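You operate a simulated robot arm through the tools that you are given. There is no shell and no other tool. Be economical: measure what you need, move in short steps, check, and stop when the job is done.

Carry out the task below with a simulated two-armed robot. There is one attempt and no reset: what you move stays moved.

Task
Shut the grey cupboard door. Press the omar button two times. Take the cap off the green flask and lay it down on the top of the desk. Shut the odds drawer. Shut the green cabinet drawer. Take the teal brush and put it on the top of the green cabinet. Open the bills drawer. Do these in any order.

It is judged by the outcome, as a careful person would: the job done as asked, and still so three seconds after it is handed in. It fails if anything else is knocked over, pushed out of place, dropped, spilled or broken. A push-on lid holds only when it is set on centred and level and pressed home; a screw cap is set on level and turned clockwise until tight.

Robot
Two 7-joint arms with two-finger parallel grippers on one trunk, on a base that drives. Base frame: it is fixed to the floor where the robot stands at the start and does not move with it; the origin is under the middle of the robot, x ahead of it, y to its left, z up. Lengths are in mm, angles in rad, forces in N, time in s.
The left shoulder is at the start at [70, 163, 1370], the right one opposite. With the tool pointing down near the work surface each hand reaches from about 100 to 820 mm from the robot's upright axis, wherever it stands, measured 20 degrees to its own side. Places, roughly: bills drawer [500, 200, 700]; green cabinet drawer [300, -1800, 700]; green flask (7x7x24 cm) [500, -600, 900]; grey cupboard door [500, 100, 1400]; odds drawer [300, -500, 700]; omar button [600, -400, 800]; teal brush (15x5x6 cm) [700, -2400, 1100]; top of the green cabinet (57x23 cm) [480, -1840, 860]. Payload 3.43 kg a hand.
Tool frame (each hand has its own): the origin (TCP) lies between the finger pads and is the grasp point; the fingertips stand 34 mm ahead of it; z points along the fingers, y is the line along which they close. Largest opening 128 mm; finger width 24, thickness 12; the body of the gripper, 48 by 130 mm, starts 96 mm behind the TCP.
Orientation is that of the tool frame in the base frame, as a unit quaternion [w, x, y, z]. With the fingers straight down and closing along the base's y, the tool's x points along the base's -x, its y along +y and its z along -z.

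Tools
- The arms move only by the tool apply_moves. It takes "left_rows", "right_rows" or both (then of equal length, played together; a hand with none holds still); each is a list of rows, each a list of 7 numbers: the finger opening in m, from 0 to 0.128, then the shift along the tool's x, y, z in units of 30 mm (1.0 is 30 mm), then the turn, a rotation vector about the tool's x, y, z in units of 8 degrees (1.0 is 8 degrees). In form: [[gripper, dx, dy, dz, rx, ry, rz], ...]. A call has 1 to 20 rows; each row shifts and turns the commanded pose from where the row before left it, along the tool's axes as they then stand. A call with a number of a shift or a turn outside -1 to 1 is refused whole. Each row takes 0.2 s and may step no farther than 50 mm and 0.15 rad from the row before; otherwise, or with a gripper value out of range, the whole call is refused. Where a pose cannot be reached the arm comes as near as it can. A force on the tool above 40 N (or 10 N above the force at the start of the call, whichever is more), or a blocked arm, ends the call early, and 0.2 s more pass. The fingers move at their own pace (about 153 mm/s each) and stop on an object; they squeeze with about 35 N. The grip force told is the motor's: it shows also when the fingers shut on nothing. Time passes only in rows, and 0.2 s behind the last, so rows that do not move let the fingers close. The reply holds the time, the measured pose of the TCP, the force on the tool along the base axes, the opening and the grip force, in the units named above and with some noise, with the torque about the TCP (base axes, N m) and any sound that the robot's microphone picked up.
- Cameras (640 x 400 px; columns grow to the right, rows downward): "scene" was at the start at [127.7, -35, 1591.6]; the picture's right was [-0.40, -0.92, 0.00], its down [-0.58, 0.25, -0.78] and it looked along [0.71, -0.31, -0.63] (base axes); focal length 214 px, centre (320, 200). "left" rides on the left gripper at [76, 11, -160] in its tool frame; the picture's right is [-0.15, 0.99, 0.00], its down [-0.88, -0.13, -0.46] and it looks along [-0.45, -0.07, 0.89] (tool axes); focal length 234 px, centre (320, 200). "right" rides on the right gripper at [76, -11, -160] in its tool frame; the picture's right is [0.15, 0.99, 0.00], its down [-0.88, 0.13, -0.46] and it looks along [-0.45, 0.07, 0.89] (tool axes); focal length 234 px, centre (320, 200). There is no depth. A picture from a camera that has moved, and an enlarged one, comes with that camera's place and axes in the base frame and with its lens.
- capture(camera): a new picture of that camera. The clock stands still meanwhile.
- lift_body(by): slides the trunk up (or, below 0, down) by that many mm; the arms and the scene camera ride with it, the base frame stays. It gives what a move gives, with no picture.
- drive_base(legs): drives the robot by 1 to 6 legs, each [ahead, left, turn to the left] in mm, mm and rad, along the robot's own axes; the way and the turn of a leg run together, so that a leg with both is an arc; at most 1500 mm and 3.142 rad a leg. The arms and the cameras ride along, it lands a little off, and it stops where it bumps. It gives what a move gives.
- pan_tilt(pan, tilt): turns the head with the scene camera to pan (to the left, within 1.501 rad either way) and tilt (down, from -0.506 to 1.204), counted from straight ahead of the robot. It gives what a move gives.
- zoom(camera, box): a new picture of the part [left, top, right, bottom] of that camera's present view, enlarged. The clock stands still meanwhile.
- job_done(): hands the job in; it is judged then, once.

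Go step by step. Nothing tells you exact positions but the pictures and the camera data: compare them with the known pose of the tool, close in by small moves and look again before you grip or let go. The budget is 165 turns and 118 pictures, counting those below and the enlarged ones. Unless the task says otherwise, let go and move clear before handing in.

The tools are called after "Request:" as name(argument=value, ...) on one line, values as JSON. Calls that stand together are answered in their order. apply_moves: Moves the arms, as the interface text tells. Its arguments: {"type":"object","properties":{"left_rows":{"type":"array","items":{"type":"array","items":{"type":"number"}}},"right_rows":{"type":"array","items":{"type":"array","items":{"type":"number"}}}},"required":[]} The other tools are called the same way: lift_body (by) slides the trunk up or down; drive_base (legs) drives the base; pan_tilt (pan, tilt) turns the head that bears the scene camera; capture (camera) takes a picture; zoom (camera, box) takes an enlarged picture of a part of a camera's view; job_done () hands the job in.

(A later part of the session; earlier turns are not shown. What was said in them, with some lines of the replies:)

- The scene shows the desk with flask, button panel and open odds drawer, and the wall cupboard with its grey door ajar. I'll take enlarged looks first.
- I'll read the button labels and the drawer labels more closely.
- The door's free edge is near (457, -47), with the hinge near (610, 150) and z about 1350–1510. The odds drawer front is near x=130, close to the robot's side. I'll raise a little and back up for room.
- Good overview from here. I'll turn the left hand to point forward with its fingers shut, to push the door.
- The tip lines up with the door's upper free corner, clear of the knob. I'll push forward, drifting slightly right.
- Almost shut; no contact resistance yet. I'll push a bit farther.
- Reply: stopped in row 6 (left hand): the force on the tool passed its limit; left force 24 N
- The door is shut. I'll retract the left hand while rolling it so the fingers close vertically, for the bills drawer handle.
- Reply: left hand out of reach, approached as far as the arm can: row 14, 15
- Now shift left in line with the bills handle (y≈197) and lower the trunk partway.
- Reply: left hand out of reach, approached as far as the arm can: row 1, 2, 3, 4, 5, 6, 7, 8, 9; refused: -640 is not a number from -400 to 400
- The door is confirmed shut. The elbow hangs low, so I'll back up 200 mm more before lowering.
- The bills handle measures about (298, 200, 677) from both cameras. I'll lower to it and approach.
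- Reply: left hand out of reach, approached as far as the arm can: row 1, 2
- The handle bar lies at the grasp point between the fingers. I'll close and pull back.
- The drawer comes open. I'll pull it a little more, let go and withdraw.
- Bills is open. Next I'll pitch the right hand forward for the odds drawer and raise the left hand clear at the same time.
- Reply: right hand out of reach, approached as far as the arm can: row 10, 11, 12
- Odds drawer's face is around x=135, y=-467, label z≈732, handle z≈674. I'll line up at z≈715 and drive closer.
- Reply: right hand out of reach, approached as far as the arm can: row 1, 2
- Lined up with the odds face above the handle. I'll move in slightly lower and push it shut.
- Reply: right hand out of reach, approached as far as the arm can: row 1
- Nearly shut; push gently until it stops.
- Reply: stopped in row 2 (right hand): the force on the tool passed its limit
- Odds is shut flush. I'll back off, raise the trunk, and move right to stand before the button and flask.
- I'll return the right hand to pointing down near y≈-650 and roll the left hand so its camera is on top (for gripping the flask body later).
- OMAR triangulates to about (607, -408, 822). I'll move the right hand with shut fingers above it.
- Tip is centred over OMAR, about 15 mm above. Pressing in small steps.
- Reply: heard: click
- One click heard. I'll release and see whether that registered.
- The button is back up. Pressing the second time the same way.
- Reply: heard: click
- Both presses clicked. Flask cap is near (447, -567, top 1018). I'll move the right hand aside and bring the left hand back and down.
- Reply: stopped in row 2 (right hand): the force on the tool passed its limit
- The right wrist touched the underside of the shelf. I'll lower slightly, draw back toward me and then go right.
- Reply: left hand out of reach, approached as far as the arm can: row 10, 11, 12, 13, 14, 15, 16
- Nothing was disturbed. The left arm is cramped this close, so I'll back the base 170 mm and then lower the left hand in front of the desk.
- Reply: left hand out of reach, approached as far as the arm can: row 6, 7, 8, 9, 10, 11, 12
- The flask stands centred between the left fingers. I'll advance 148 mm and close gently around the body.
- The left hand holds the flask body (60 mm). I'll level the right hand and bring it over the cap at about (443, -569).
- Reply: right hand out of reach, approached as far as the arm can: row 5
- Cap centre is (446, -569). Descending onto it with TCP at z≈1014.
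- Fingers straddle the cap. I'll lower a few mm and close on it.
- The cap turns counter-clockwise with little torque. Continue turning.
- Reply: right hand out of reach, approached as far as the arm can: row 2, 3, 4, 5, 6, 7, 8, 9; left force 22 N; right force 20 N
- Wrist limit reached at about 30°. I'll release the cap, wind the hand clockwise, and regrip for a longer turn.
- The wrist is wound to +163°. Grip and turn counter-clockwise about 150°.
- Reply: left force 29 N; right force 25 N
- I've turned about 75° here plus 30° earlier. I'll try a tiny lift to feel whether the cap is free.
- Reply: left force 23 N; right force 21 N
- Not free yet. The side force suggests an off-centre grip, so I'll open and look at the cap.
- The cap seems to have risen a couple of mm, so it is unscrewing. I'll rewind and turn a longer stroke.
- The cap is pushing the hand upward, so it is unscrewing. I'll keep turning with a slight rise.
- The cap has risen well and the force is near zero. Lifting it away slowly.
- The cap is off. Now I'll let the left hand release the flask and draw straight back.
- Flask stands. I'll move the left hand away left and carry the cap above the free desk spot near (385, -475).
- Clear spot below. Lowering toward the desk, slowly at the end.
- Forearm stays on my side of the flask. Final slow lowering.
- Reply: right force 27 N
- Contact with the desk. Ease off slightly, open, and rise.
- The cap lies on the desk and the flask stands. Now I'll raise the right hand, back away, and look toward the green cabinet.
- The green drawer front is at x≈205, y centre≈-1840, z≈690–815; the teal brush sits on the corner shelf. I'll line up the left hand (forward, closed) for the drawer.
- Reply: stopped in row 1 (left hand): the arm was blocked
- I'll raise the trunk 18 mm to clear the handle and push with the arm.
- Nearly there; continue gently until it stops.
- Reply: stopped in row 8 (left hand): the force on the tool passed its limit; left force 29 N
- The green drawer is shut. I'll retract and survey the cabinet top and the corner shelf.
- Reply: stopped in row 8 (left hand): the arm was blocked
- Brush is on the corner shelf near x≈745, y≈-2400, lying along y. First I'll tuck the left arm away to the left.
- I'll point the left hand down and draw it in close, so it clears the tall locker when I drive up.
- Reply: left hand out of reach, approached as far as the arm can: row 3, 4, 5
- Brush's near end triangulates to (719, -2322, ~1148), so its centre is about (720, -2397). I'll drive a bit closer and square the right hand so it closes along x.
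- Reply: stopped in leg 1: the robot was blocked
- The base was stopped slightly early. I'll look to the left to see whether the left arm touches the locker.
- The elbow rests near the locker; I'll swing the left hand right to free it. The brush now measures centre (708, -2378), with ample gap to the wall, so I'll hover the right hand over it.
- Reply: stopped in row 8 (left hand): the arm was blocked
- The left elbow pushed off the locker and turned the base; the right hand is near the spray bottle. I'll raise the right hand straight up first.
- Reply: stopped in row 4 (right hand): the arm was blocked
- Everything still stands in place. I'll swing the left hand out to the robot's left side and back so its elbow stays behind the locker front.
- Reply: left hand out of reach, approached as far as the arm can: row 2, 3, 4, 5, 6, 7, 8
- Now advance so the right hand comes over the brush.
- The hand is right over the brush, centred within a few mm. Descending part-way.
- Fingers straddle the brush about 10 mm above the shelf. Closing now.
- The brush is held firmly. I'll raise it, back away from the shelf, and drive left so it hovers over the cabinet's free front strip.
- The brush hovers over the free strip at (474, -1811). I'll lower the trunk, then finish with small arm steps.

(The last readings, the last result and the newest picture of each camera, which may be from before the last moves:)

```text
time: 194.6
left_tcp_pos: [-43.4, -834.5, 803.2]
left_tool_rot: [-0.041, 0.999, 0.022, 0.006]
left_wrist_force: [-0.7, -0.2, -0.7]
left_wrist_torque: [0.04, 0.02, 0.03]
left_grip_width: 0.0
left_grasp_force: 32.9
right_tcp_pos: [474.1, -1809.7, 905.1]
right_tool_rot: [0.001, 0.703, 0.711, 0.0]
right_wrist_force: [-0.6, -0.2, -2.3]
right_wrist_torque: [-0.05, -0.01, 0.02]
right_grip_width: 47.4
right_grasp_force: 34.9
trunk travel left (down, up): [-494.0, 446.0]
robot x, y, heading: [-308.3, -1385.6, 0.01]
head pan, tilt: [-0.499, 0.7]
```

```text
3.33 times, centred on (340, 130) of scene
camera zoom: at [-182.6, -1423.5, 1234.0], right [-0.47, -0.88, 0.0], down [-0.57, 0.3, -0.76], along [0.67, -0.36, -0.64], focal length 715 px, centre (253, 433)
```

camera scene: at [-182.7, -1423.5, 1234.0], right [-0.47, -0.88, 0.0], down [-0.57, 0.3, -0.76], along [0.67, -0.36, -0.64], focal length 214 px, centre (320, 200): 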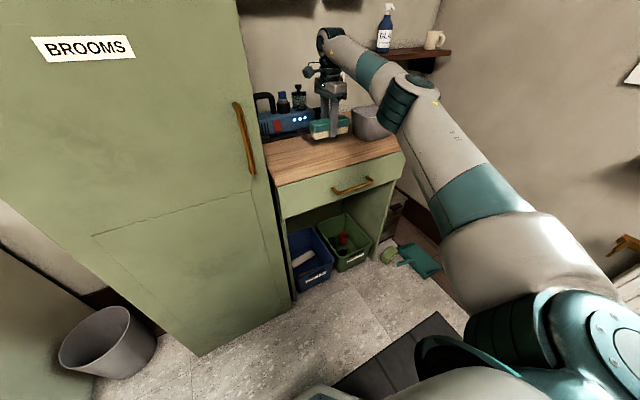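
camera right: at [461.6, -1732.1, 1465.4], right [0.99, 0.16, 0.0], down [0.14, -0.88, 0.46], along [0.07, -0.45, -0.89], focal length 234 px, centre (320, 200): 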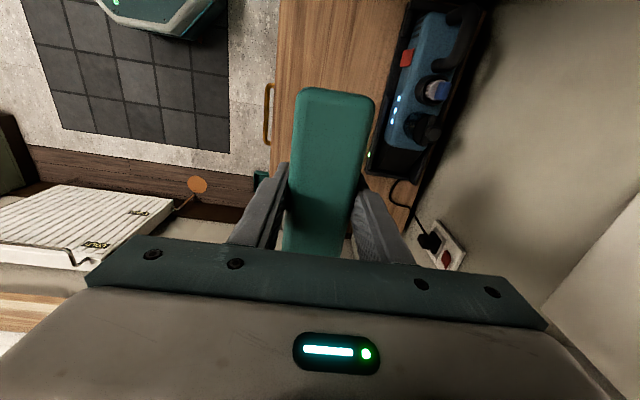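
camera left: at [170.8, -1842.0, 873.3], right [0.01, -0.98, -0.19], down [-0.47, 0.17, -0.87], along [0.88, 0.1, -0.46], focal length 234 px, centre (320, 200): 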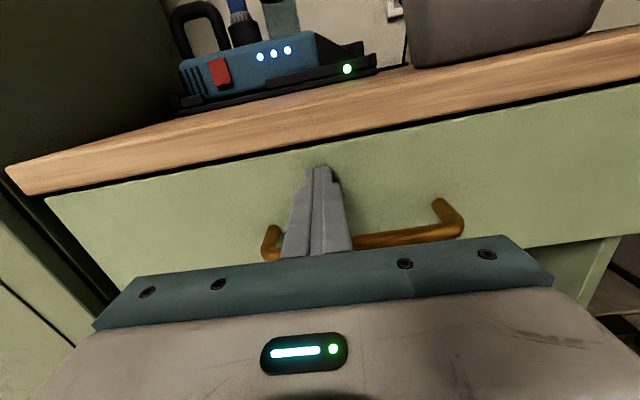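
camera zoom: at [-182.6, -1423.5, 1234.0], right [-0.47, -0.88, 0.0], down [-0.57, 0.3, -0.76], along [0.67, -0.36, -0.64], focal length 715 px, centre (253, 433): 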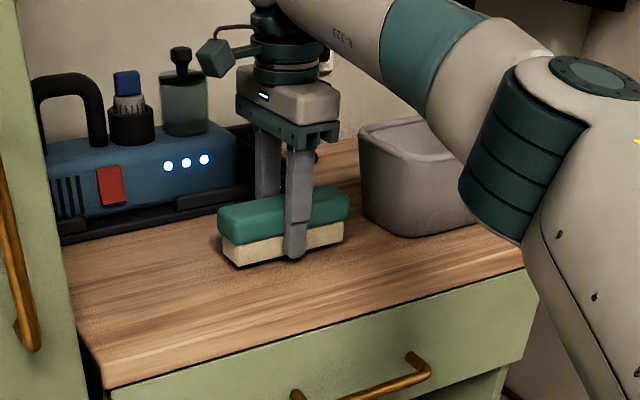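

Almost down; a few more tiny steps to contact.

Request:
apply_moves(right_rows=[[0, 0, 0, 0.07, 0, 0, 0], [0, 0, 0, 0.07, 0, 0, 0], [0, 0, 0, 0.07, 0, 0, 0]])

```text
time: 195.4
left_tcp_pos: [-43.5, -833.9, 802.6]
left_tool_rot: [-0.04, 0.999, 0.023, 0.005]
left_wrist_force: [0.8, -0.2, 0.8]
left_wrist_torque: [0.04, 0.01, 0.03]
left_grip_width: 0.0
left_grasp_force: 32.8
right_tcp_pos: [474.4, -1809.6, 900.8]
right_tool_rot: [0.001, 0.703, 0.711, 0.001]
right_wrist_force: [-0.2, 0.3, 0.1]
right_wrist_torque: [0.01, 0.02, -0.02]
right_grip_width: 47.3
right_grasp_force: 35.1
trunk travel left (down, up): [-494.0, 446.0]
robot x, y, heading: [-307.8, -1386.5, 0.009]
head pan, tilt: [-0.499, 0.7]
```

Request:
apply_moves(right_rows=[[0, 0, 0, 0.07, 0, 0, 0], [0, 0, 0, 0.05, 0, 0, 0]])

Request:
zoom(camera="scene", box=[290, 100, 370, 160])

```text
time: 196.0
left_tcp_pos: [-44.2, -835.3, 802.3]
left_tool_rot: [-0.041, 0.999, 0.023, 0.004]
left_wrist_force: [0.2, -0.7, -0.9]
left_wrist_torque: [0.01, -0.01, -0.03]
left_grip_width: 0.3
left_grasp_force: 32.9
right_tcp_pos: [474.3, -1809.9, 897.1]
right_tool_rot: [0.001, 0.704, 0.711, 0.001]
right_wrist_force: [0.1, 0.1, -1.1]
right_wrist_torque: [-0.01, -0.04, 0.03]
right_grip_width: 47.3
right_grasp_force: 34.9
trunk travel left (down, up): [-494.0, 446.0]
robot x, y, heading: [-306.5, -1381.6, 0.002]
head pan, tilt: [-0.499, 0.7]
```

```text
6.67 times, centred on (330, 130) of scene
camera zoom: at [-182.7, -1423.5, 1234.0], right [-0.47, -0.88, 0.0], down [-0.57, 0.3, -0.76], along [0.67, -0.36, -0.64], focal length 1430 px, centre (253, 667)
```

zoom: 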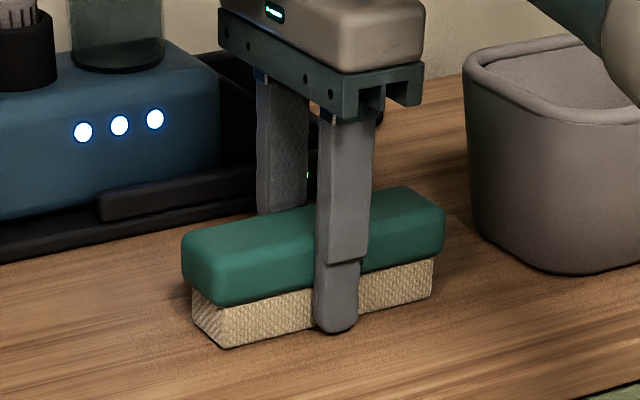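

Request:
apply_moves(right_rows=[[0, 0, 0, 0.07, 0, 0, 0], [0, 0, 0, 0.06, 0, 0, 0]])

```text
time: 196.6
left_tcp_pos: [-45.4, -833.3, 803.2]
left_tool_rot: [-0.039, 0.999, 0.023, 0.006]
left_wrist_force: [0.0, -0.7, -1.0]
left_wrist_torque: [0.0, 0.02, -0.02]
left_grip_width: 0.0
left_grasp_force: 32.2
right_tcp_pos: [473.6, -1809.0, 896.4]
right_tool_rot: [0.002, 0.704, 0.711, 0.002]
right_wrist_force: [5.0, -4.7, 16.3]
right_wrist_torque: [-0.06, 0.16, 0.09]
right_grip_width: 47.3
right_grasp_force: 35.6
trunk travel left (down, up): [-494.0, 446.0]
robot x, y, heading: [-305.0, -1384.3, 0.008]
head pan, tilt: [-0.499, 0.7]
```

Contact with the top. Ease slightly, open, and rise.

Request:
apply_moves(right_rows=[[0, 0, 0, -0.06, 0, 0, 0], [0.06, 0, 0, 0, 0, 0, 0], [0.085, 0, 0, 0, 0, 0, 0], [0.085, 0, 0, 0, 0, 0, 0], [0.085, 0, 0, -0.5, 0, 0, 0], [0.085, 0, 0, -1, 0, 0, 0], [0.085, 0, 0, -1, 0, 0, 0], [0.085, 0, 0, -1, 0, 0, 0], [0.085, 0, 0, -1, 0, 0, 0], [0.085, 0, 0, -1, 0, 0, 0]])

Request:
zoom(camera="scene", box=[260, 50, 460, 200])

```text
time: 198.8
left_tcp_pos: [-44.9, -834.3, 802.4]
left_tool_rot: [-0.04, 0.999, 0.022, 0.005]
left_wrist_force: [0.2, 0.0, -0.1]
left_wrist_torque: [-0.03, -0.03, -0.01]
left_grip_width: 0.0
left_grasp_force: 33.1
right_tcp_pos: [452.6, -1806.9, 1060.0]
right_tool_rot: [0.001, 0.703, 0.711, 0.001]
right_wrist_force: [0.3, 0.1, 0.0]
right_wrist_torque: [-0.01, -0.06, 0.0]
right_grip_width: 85.0
right_grasp_force: 0.1
right hand out of reach, approached as far as the arm can: row 9, 10
trunk travel left (down, up): [-494.0, 446.0]
robot x, y, heading: [-308.8, -1384.1, 0.004]
head pan, tilt: [-0.499, 0.7]
```

```text
2.67 times, centred on (360, 125) of scene
camera zoom: at [-183.7, -1422.7, 1234.1], right [-0.47, -0.88, 0.0], down [-0.57, 0.3, -0.77], along [0.67, -0.36, -0.64], focal length 572 px, centre (213, 400)
```

zoom: 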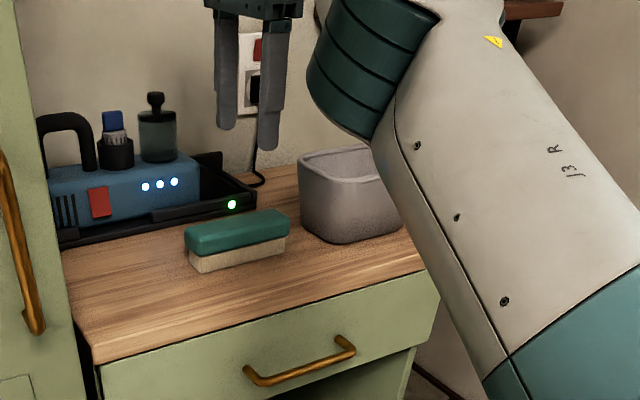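

The brush rests on the cabinet top. I'll raise, back clear, and check the desk area once more.

Request:
lift_body(by=250)

Request:
drive_base(legs=[[-450, 0, 0]])

Request:
capture(camera="scene")

Request:
pan_tilt(pan=0.75, tilt=0.4)

Request:
capture(camera="scene")

```text
time: 201.4
left_tcp_pos: [-43.9, -834.5, 1053.4]
left_tool_rot: [-0.041, 0.999, 0.023, 0.005]
left_wrist_force: [0.8, 0.6, 0.3]
left_wrist_torque: [-0.01, -0.05, 0.0]
left_grip_width: 0.0
left_grasp_force: 32.8
right_tcp_pos: [455.4, -1808.8, 1309.4]
right_tool_rot: [0.0, 0.703, 0.711, 0.0]
right_wrist_force: [-0.8, -0.5, 0.5]
right_wrist_torque: [0.0, 0.02, -0.02]
right_grip_width: 85.2
right_grasp_force: 0.0
trunk travel left (down, up): [-744.0, 196.0]
robot x, y, heading: [-306.0, -1380.2, 0.007]
head pan, tilt: [-0.499, 0.7]
```

```text
time: 204.1
left_tcp_pos: [-493.6, -838.8, 1052.6]
left_tool_rot: [-0.04, 0.999, 0.023, 0.006]
left_wrist_force: [-1.0, -0.4, 0.0]
left_wrist_torque: [0.02, -0.01, -0.02]
left_grip_width: 0.0
left_grasp_force: 32.9
right_tcp_pos: [5.5, -1811.3, 1310.0]
right_tool_rot: [0.002, 0.703, 0.711, 0.001]
right_wrist_force: [0.6, -0.3, 0.0]
right_wrist_torque: [-0.03, 0.01, -0.03]
right_grip_width: 85.0
right_grasp_force: 0.1
trunk travel left (down, up): [-744.0, 196.0]
robot x, y, heading: [-758.3, -1386.6, 0.007]
head pan, tilt: [-0.499, 0.7]
```

```text
12 pictures are left
camera scene: at [-632.3, -1427.0, 1483.9], right [-0.47, -0.88, 0.0], down [-0.57, 0.3, -0.76], along [0.67, -0.36, -0.64], focal length 214 px, centre (320, 200)
```

scene: 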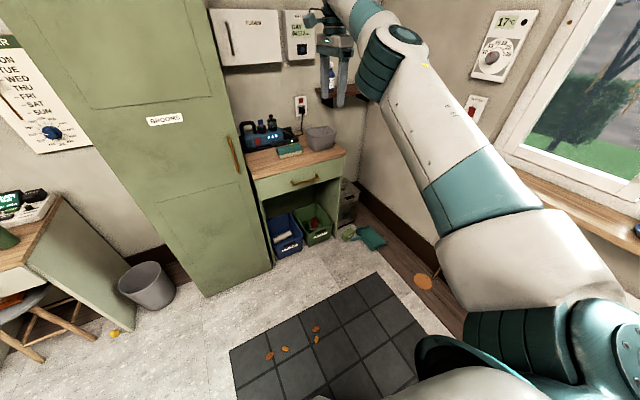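

```text
time: 205.6
left_tcp_pos: [-496.1, -837.8, 1052.6]
left_tool_rot: [-0.041, 0.999, 0.022, 0.005]
left_wrist_force: [0.1, 0.3, 0.6]
left_wrist_torque: [0.0, -0.03, -0.02]
left_grip_width: 0.0
left_grasp_force: 33.2
right_tcp_pos: [4.9, -1810.1, 1310.4]
right_tool_rot: [0.001, 0.703, 0.711, 0.001]
right_wrist_force: [0.5, 0.0, -0.7]
right_wrist_torque: [-0.03, 0.01, -0.01]
right_grip_width: 85.2
right_grasp_force: 0.0
trunk travel left (down, up): [-744.0, 196.0]
robot x, y, heading: [-761.6, -1388.3, 0.014]
head pan, tilt: [0.75, 0.4]
```

```text
11 pictures are left
camera scene: at [-640.8, -1323.1, 1510.8], right [0.69, -0.73, 0.0], down [-0.28, -0.27, -0.92], along [0.67, 0.63, -0.39], focal length 214 px, centre (320, 200)
```

scene: 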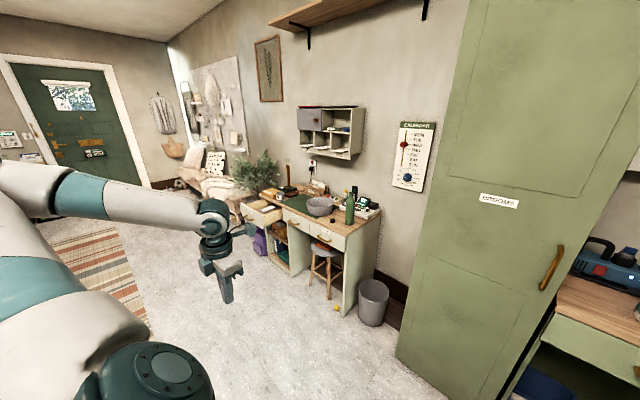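

Request:
zoom(camera="scene", box=[220, 80, 400, 260])

```text
2.22 times, centred on (310, 170) of scene
camera zoom: at [-640.8, -1323.1, 1510.8], right [0.69, -0.73, 0.0], down [-0.28, -0.27, -0.92], along [0.67, 0.63, -0.39], focal length 477 px, centre (342, 267)
```

zoom: 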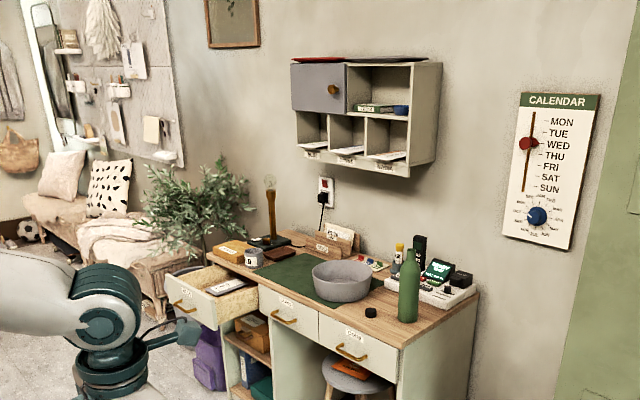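

All the results are as asked: door shut, bills open, odds and green drawers shut, cap on the desk, brush on the cabinet, OMAR pressed twice. I'm handing in.

Request:
job_done()

```text
The job is handed in.
```

All seven tasks are done and the job is handed in:

- **Cupboard:** the grey door is shut.
- **OMAR button:** pressed twice, with a click each time. The display did not change, so the clicks are my only sign that the presses registered.
- **Green flask:** the cap is off and lying on the desk, and the flask is still standing.
- **Drawers:** odds and the green cabinet drawer are shut, and bills is open.
- **Teal brush:** it is on top of the green cabinet.

The right wrist bumped the underside of the wall shelf, and the left arm pressed against the broom locker. The later pictures showed nothing displaced.
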